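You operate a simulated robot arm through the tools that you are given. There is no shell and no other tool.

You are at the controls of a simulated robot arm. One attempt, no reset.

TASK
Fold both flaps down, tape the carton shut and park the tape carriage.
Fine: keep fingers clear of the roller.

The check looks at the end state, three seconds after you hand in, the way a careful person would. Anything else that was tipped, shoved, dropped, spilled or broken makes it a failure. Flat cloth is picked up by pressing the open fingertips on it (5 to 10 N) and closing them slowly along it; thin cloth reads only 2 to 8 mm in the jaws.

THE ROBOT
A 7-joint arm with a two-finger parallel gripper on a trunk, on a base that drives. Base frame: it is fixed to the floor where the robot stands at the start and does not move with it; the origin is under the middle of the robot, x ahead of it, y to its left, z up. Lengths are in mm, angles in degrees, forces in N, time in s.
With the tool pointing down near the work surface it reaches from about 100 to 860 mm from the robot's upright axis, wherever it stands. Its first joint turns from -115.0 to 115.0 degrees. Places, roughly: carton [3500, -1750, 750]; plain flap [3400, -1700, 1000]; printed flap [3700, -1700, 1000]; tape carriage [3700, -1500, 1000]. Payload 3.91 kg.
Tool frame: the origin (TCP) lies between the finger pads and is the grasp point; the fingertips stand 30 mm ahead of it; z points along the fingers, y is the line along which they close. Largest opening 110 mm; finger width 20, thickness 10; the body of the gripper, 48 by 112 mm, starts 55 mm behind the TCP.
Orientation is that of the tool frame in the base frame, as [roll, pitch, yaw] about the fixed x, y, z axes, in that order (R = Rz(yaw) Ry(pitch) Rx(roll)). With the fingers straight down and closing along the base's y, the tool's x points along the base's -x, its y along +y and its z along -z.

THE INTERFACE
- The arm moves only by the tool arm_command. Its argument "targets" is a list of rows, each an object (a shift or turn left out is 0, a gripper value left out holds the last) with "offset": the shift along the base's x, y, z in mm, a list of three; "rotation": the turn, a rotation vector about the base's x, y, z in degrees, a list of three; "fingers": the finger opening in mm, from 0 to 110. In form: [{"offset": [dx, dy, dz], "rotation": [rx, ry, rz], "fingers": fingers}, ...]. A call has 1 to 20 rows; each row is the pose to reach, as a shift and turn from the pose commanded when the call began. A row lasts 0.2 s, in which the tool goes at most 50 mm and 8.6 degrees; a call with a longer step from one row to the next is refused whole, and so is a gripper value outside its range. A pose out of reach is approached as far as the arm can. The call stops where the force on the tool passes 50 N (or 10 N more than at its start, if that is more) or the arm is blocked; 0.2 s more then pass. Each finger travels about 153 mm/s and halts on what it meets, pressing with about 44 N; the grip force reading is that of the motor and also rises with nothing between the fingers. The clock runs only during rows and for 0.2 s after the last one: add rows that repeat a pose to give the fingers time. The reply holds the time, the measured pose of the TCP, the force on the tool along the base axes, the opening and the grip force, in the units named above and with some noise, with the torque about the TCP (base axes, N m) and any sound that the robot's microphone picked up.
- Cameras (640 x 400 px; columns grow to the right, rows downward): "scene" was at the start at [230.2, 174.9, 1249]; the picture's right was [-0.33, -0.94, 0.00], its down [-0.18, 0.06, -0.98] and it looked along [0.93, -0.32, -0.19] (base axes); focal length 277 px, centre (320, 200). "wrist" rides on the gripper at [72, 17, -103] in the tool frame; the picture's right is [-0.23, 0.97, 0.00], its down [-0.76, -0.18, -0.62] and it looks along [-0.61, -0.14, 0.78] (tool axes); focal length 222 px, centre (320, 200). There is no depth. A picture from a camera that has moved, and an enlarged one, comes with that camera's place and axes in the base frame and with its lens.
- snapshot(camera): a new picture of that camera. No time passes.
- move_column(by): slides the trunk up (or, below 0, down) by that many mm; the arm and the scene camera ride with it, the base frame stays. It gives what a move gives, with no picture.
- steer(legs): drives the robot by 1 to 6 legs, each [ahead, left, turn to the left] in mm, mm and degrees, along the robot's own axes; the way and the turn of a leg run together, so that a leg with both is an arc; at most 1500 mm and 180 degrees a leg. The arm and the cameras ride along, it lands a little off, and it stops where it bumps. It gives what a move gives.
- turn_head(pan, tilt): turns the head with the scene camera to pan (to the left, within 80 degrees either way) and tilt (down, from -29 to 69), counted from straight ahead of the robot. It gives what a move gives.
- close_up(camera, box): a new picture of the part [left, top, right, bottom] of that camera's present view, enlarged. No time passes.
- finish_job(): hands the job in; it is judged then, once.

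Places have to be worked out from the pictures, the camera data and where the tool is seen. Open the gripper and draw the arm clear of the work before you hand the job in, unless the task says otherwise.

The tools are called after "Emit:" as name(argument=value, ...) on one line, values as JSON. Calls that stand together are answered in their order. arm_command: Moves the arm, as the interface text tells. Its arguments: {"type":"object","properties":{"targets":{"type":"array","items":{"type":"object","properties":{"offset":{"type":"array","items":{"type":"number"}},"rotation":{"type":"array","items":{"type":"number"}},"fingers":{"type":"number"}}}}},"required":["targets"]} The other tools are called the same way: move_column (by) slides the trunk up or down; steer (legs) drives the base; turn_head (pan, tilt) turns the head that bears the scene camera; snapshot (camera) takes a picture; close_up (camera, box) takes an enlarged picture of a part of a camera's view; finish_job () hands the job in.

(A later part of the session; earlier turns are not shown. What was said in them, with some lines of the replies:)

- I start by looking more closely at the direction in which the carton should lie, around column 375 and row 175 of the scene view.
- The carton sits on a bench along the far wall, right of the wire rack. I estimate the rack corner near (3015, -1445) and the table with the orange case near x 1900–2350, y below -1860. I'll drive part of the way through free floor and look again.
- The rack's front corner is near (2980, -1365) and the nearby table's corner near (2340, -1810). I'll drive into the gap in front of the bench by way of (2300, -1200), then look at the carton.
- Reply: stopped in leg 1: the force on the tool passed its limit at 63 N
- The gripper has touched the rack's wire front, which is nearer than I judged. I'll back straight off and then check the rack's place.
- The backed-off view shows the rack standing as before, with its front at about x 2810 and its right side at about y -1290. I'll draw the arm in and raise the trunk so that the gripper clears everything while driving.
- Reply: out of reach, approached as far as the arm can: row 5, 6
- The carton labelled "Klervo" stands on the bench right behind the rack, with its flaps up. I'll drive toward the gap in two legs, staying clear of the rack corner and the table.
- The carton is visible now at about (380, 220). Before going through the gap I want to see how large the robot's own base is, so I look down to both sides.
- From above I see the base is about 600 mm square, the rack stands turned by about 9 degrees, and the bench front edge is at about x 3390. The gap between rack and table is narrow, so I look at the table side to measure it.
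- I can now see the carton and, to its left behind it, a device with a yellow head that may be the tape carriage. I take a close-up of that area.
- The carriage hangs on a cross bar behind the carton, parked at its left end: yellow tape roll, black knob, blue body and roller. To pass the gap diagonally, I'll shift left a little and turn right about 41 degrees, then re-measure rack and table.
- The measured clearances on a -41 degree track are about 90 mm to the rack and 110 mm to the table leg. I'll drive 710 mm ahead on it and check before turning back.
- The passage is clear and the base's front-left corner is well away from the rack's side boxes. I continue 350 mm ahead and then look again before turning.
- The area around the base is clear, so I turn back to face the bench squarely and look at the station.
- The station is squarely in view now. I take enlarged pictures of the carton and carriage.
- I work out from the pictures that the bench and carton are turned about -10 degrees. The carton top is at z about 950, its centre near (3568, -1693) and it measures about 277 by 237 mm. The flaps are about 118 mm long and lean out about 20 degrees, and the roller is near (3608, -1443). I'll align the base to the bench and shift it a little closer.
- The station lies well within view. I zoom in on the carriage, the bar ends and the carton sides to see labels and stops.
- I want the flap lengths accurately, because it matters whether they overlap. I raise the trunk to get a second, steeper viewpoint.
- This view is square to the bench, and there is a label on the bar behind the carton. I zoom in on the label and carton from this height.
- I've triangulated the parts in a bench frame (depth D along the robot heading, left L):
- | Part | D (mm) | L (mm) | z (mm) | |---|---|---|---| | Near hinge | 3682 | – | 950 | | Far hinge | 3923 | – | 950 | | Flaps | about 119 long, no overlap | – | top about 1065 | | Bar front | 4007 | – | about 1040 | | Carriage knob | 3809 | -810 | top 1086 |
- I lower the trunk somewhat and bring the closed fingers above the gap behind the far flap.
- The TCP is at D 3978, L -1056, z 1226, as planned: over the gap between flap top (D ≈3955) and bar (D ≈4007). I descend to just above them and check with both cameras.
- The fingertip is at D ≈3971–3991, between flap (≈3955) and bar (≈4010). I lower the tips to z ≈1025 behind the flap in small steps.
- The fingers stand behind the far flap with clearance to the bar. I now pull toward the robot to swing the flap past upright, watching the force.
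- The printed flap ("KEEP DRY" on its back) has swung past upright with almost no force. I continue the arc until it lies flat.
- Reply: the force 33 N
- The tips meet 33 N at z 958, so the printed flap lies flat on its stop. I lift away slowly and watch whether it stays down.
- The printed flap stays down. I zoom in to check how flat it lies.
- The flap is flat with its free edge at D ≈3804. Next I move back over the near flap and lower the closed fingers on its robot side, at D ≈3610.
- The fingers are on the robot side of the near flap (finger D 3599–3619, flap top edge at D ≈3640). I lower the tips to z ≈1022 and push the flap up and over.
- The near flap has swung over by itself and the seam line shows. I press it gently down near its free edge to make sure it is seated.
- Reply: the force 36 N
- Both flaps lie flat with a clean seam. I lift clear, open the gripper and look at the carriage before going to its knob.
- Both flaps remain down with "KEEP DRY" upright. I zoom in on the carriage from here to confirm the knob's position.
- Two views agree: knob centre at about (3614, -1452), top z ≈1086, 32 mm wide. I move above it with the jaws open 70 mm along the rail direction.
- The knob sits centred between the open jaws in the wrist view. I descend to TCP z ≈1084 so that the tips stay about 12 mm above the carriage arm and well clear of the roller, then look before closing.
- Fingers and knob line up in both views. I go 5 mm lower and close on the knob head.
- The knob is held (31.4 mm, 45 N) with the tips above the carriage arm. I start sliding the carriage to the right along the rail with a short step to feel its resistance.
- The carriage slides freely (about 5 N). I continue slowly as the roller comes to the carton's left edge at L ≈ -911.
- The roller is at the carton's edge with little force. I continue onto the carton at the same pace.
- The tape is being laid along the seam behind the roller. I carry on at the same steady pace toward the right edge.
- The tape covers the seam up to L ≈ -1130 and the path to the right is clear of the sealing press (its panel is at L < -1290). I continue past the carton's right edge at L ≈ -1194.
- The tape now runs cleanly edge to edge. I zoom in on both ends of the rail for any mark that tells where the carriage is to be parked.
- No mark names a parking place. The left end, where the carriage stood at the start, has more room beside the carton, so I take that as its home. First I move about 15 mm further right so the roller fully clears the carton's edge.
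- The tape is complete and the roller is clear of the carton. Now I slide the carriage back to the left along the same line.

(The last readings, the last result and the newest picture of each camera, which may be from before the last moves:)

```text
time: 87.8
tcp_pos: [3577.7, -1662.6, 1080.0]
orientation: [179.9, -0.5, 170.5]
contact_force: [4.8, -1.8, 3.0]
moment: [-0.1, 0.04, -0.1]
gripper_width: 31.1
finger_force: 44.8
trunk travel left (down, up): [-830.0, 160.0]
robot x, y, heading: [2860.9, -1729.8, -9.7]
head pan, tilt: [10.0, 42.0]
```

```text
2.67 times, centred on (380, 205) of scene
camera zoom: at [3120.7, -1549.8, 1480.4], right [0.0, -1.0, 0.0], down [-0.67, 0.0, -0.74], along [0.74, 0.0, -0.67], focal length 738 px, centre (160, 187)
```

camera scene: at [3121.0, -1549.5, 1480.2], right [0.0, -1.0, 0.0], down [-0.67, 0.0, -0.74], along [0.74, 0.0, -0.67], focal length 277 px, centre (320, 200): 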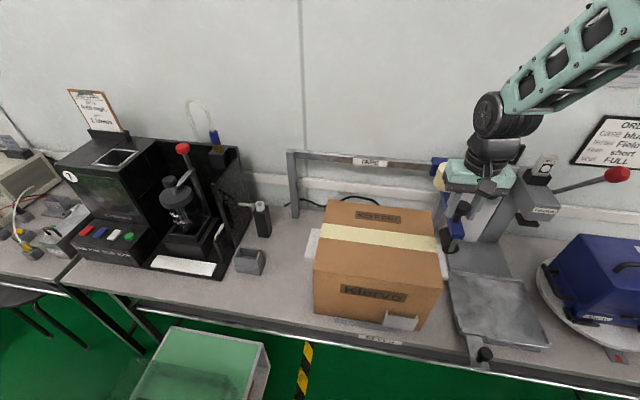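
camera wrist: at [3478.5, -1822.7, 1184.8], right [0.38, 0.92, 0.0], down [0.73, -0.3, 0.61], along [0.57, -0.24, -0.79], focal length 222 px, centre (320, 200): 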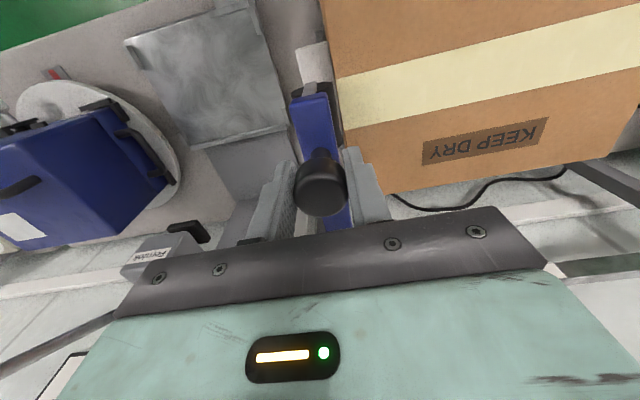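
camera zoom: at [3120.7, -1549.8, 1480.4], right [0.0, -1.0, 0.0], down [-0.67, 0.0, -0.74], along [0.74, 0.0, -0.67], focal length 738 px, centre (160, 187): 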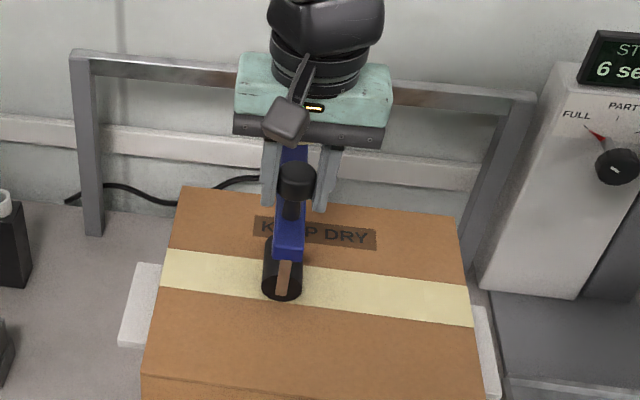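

The return runs freely (about 5 N) and the tape is untouched; the right rail end shows no mark either. I bring the carriage the rest of the way to its starting place.

Emit:
arm_command(targets=[{"offset": [2.0, 11.8, 0]}, {"offset": [4.0, 23.6, 0]}, {"offset": [6.0, 35.3, 0]}, {"offset": [8.1, 47.3, 0]}, {"offset": [10.1, 59.1, 0]}, {"offset": [12.1, 71.0, 0]}, {"offset": [14.1, 82.8, 0]}, {"offset": [16.1, 94.6, 0]}, {"offset": [18.1, 106.4, 0]}, {"offset": [20.2, 118.3, 0]}, {"offset": [22.2, 130.1, 0]}, {"offset": [24.2, 141.9, 0]}, {"offset": [26.2, 153.8, 0]}, {"offset": [28.2, 165.6, 0]}, {"offset": [30.2, 177.4, 0]}, {"offset": [32.3, 189.3, 0]}, {"offset": [34.2, 200.5, 0]}, {"offset": [35.3, 207.0, 0]}, {"offset": [36.0, 211.2, 0]}])

Emit:
snapshot(camera="scene")

Emit:
close_up(camera="scene", box=[240, 130, 440, 280])

```text
time: 91.8
tcp_pos: [3614.2, -1450.7, 1080.5]
orientation: [179.8, -0.6, 170.4]
contact_force: [20.3, -4.5, 5.1]
moment: [0.04, 0.43, 0.11]
gripper_width: 31.3
finger_force: 45.1
trunk travel left (down, up): [-830.0, 160.0]
robot x, y, heading: [2859.9, -1726.6, -9.7]
head pan, tilt: [10.0, 42.0]
```

```text
taken
camera scene: at [3121.6, -1550.0, 1480.3], right [0.0, -1.0, 0.0], down [-0.67, 0.0, -0.74], along [0.74, 0.0, -0.67], focal length 277 px, centre (320, 200)
```

scene: 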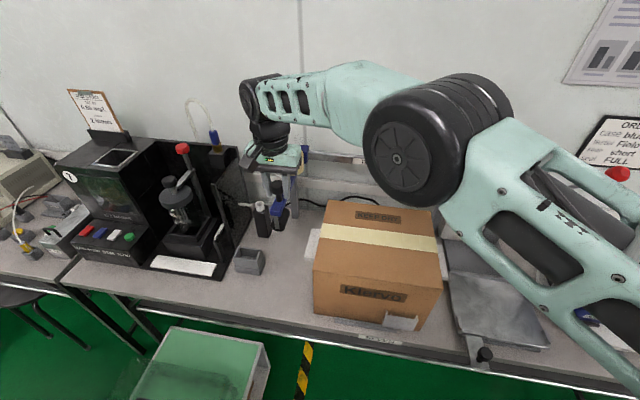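

```text
2.67 times, centred on (340, 205) of scene
camera zoom: at [3121.6, -1550.0, 1480.3], right [0.0, -1.0, 0.0], down [-0.67, 0.0, -0.74], along [0.74, 0.0, -0.67], focal length 738 px, centre (267, 187)
```

zoom: 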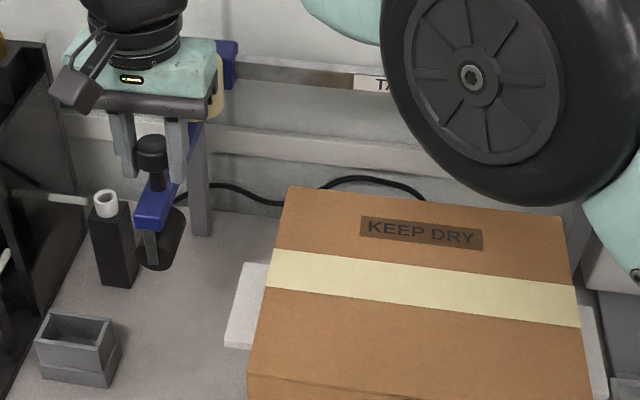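

The carriage is back at its start position (L ≈ -808) with about 20 N of sideways strain on the grip. I relieve that by 2 mm and feel gently leftward for the end stop.

Emit:
arm_command(targets=[{"offset": [2, -0.3, 0]}, {"offset": [2.3, 1.6, 0]}, {"offset": [2.5, 2.7, 0]}, {"offset": [2.5, 2.7, 0]}])

```text
time: 92.8
tcp_pos: [3614.3, -1450.4, 1080.7]
orientation: [-180.0, -0.9, 170.5]
contact_force: [-8.7, -23.1, 10.0]
moment: [-0.48, 0.73, 0.08]
gripper_width: 31.2
finger_force: 44.7
trunk travel left (down, up): [-830.0, 160.0]
robot x, y, heading: [2860.5, -1726.8, -9.9]
head pan, tilt: [10.0, 42.0]
```

It meets a stop here (23 N against leftward motion without moving), so the carriage is at its left end. I relax the strain and open the fingers.

Emit:
arm_command(targets=[{"offset": [-0.6, -1.8, -0.5]}, {"offset": [-0.6, -1.8, -0.5], "fingers": 36}, {"offset": [-0.6, -1.8, -0.5], "fingers": 50}, {"offset": [-0.6, -1.8, -0.5], "fingers": 70}, {"offset": [-0.6, -1.8, -0.5], "fingers": 70}])

Emit:
close_up(camera="scene", box=[240, 110, 340, 230])

Emit:
snapshot(camera="wrist")

```text
time: 94.0
tcp_pos: [3615.0, -1449.4, 1080.1]
orientation: [-180.0, -0.7, 170.5]
contact_force: [0.0, -0.1, -0.1]
moment: [0.02, 0.02, 0.0]
gripper_width: 70.2
finger_force: 0.0
trunk travel left (down, up): [-830.0, 160.0]
robot x, y, heading: [2860.3, -1726.6, -9.5]
head pan, tilt: [10.0, 42.0]
```

```text
3.33 times, centred on (290, 170) of scene
camera zoom: at [3120.6, -1549.5, 1480.4], right [0.0, -1.0, 0.0], down [-0.67, 0.0, -0.74], along [0.74, 0.0, -0.67], focal length 922 px, centre (420, 300)
```

zoom: 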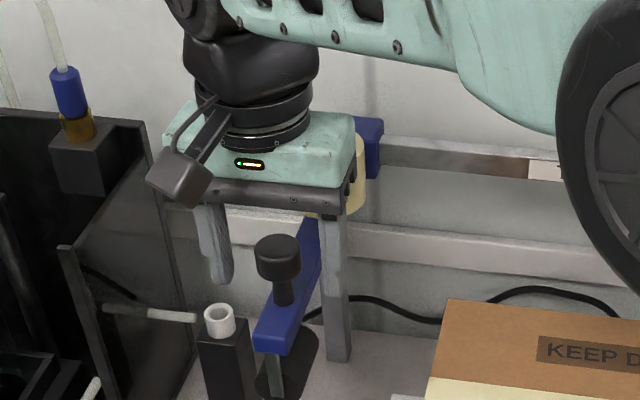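

```text
taken
camera wrist: at [3548.7, -1421.1, 1185.0], right [0.38, 0.92, 0.0], down [0.73, -0.3, 0.61], along [0.57, -0.24, -0.79], focal length 222 px, centre (320, 200)
```

wrist: 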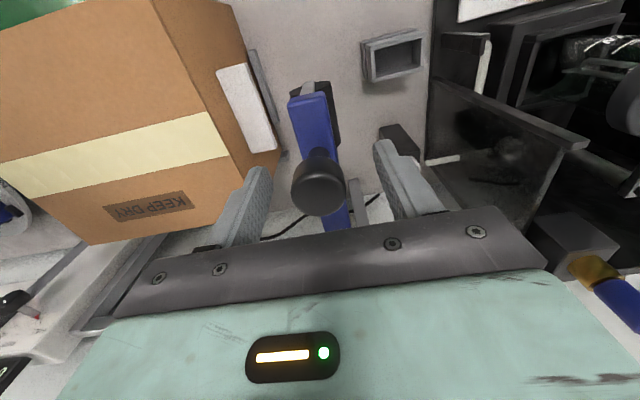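

The knob is back exactly where it stood at the start and the fingers are open and free. I lift straight up and draw the arm back clear of the bench.

Emit:
arm_command(targets=[{"offset": [0, 0, 25]}, {"offset": [0, 0, 60]}, {"offset": [0, 0, 100]}, {"offset": [0, 0, 140]}, {"offset": [0, 0, 180]}, {"offset": [-30, -20, 200]}, {"offset": [-65, -45, 210]}, {"offset": [-100, -70, 210]}, {"offset": [-135, -95, 210]}, {"offset": [-170, -120, 210]}, {"offset": [-205, -145, 210]}, {"offset": [-240, -170, 210]}, {"offset": [-275, -195, 210]}, {"offset": [-300, -215, 210]}])

Emit:
turn_head(pan=0, tilt=42)

Emit:
snapshot(camera="scene")

Emit:
close_up(camera="scene", box=[210, 120, 450, 270])

```text
time: 97.0
tcp_pos: [3546.8, -1452.0, 1350.2]
orientation: [180.0, -0.7, 170.6]
contact_force: [-0.5, 0.1, 1.1]
moment: [-0.02, 0.01, -0.02]
gripper_width: 70.2
finger_force: 0.0
out of reach, approached as far as the arm can: row 4, 5, 6, 7, 8, 9, 10, 11, 12, 13, 14
trunk travel left (down, up): [-830.0, 160.0]
robot x, y, heading: [2863.0, -1723.2, -10.0]
head pan, tilt: [10.0, 42.0]
```

```text
time: 97.7
tcp_pos: [3548.1, -1451.7, 1350.1]
orientation: [-180.0, -0.8, 170.5]
contact_force: [-0.2, -0.6, 0.3]
moment: [0.01, 0.01, -0.01]
gripper_width: 70.1
finger_force: 0.0
trunk travel left (down, up): [-830.0, 160.0]
robot x, y, heading: [2862.2, -1731.1, -10.0]
head pan, tilt: [0.0, 42.0]
```

```text
taken
camera scene: at [3119.3, -1564.0, 1480.4], right [-0.17, -0.99, 0.0], down [-0.66, 0.12, -0.74], along [0.73, -0.13, -0.67], focal length 277 px, centre (320, 200)
```

scene: 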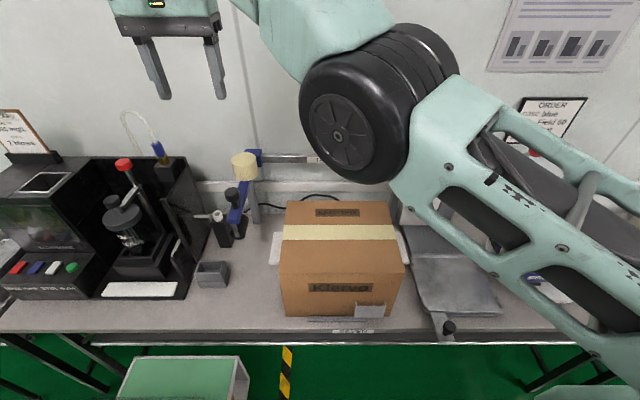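

```text
2.67 times, centred on (330, 195) of scene
camera zoom: at [3119.3, -1564.0, 1480.4], right [-0.17, -0.99, 0.0], down [-0.66, 0.12, -0.74], along [0.73, -0.13, -0.67], focal length 738 px, centre (293, 213)
```

zoom: 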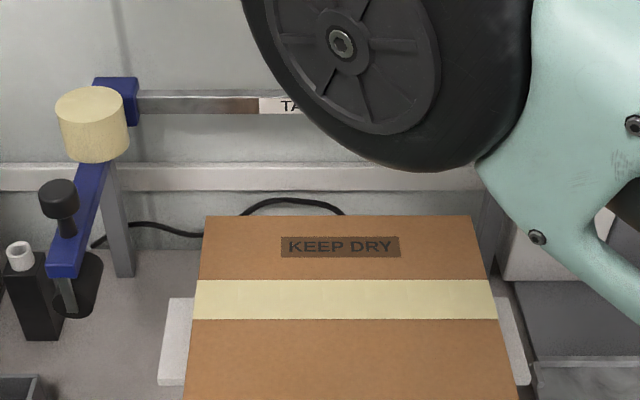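

The carton is taped and shut with the carriage home, and nothing else has moved. The arm ended stretched in an awkward pose, so I bring it over the carton's front and back toward the robot in safe height.

Emit:
arm_command(targets=[{"offset": [-2, -30, -12]}, {"offset": [-5, -62, -25]}, {"offset": [-8, -95, -40]}, {"offset": [-11, -128, -55]}, {"offset": [-14, -160, -70]}, {"offset": [-17, -195, -85]}, {"offset": [-20, -234, -100]}])

Emit:
snapshot(camera="scene")

```text
time: 99.3
tcp_pos: [3529.7, -1685.8, 1244.4]
orientation: [-179.9, -0.7, 170.6]
contact_force: [-0.7, 0.3, -1.6]
moment: [-0.06, 0.01, 0.01]
gripper_width: 69.8
finger_force: 0.1
out of reach, approached as far as the arm can: row 1, 2
trunk travel left (down, up): [-830.0, 160.0]
robot x, y, heading: [2861.6, -1729.6, -9.8]
head pan, tilt: [0.0, 42.0]
```

```text
taken
camera scene: at [3119.2, -1563.5, 1480.3], right [-0.17, -0.99, 0.0], down [-0.66, 0.12, -0.74], along [0.73, -0.13, -0.67], focal length 277 px, centre (320, 200)
```

scene: 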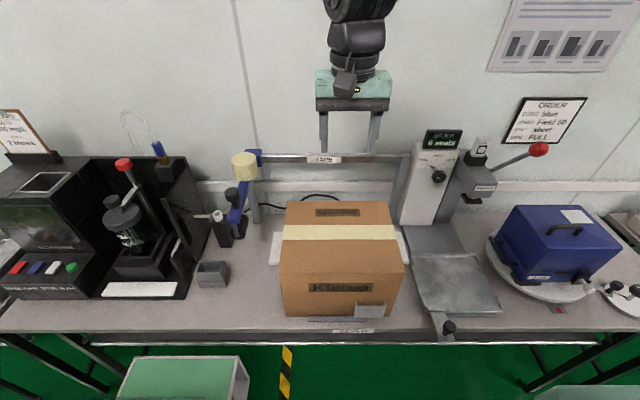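

The arm is above the carton again and everything below looks undisturbed. I retract it toward the robot, in front of the bench edge.

Emit:
arm_command(targets=[{"offset": [-35, 2, 12]}, {"offset": [-70, 3, 25]}, {"offset": [-105, 3, 40]}, {"offset": [-140, 2, 55]}, {"offset": [-175, 0, 70]}, {"offset": [-210, -2, 85]}, {"offset": [-245, -4, 100]}])

Emit:
snapshot(camera="scene")

Emit:
close_up(camera="scene", box=[200, 120, 440, 340])

```text
time: 100.9
tcp_pos: [3288.0, -1689.0, 1345.3]
orientation: [-179.9, -0.8, 170.4]
contact_force: [-0.1, -0.2, -0.2]
moment: [-0.03, 0.05, -0.02]
gripper_width: 70.3
finger_force: 0.0
trunk travel left (down, up): [-830.0, 160.0]
robot x, y, heading: [2864.2, -1725.0, -9.9]
head pan, tilt: [0.0, 42.0]
```

```text
taken
camera scene: at [3119.8, -1564.0, 1480.3], right [-0.17, -0.98, 0.0], down [-0.66, 0.12, -0.74], along [0.73, -0.13, -0.67], focal length 277 px, centre (320, 200)
```

scene: 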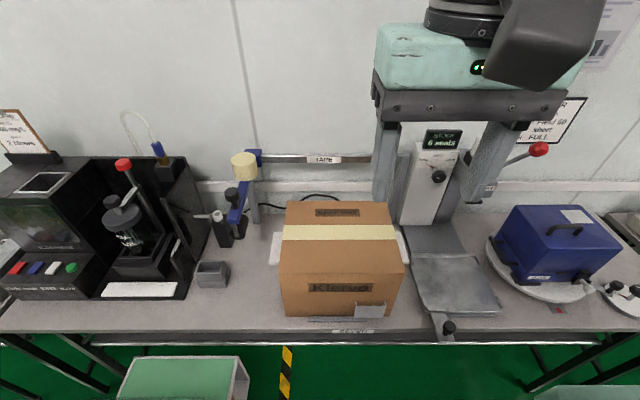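

```text
1.82 times, centred on (320, 230) of scene
camera zoom: at [3119.8, -1564.0, 1480.3], right [-0.17, -0.98, 0.0], down [-0.66, 0.12, -0.74], along [0.73, -0.13, -0.67], focal length 503 px, centre (320, 146)
```

zoom: 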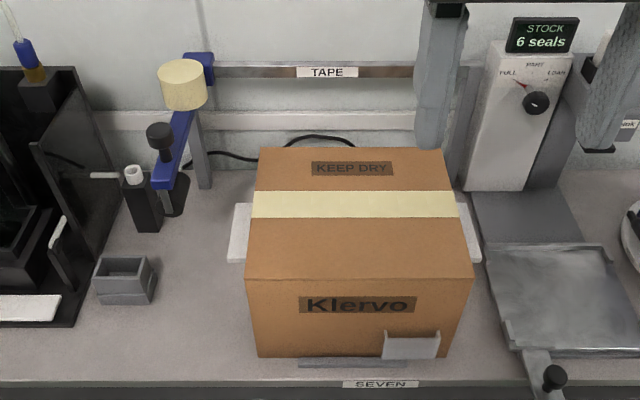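

The carton is shut and taped, the carriage is home and the arm is clear. Before handing in I check that the rack I brushed earlier still stands in place.

Emit:
turn_head(pan=75, tilt=45)

Emit:
snapshot(camera="scene")

```text
time: 102.3
tcp_pos: [3289.3, -1689.5, 1346.4]
orientation: [179.9, -0.6, 170.5]
contact_force: [-0.3, -0.7, -0.6]
moment: [0.01, -0.03, 0.02]
gripper_width: 70.0
finger_force: 0.1
trunk travel left (down, up): [-830.0, 160.0]
robot x, y, heading: [2862.9, -1727.6, -9.6]
head pan, tilt: [75.0, 45.0]
```

```text
taken
camera scene: at [3071.3, -1476.0, 1476.1], right [0.91, -0.42, 0.0], down [-0.3, -0.64, -0.71], along [0.3, 0.64, -0.71], focal length 277 px, centre (320, 200)
```

scene: 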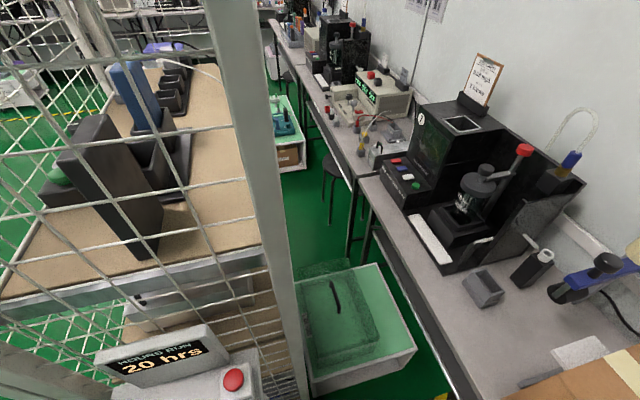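

The rack and everything on it stand upright and in order. The flaps are down, the tape runs edge to edge, the carriage is at its home end and the gripper is open and clear, so I hand the job in.

Emit:
finish_job()

```text
The job is handed in.
```

I folded both flaps flat, taped the carton shut along the seam from edge to edge, and returned the carriage to its left end stop. The job is handed in; I haven't seen the result of the check.

- **Carriage parking:** no mark on the rail says where to park it. I chose the left end because the carriage stood there at the start and there is more room beside the carton on that side.
- **Rack contact:** while driving in, the gripper touched the front of the wire rack at about 63 N before the base stopped and I backed off. When I looked afterwards, the rack and what I could see of its contents were upright. My position estimates of the rack differ by a few centimetres, so I can't rule out a small shift.
- **Roller:** I held the carriage only by the head of its knob, and the fingertips stayed above the carriage arm, clear of the roller.

The gripper is open and the arm is drawn back in front of the bench. In the last pictures the other items on the bench looked undisturbed.
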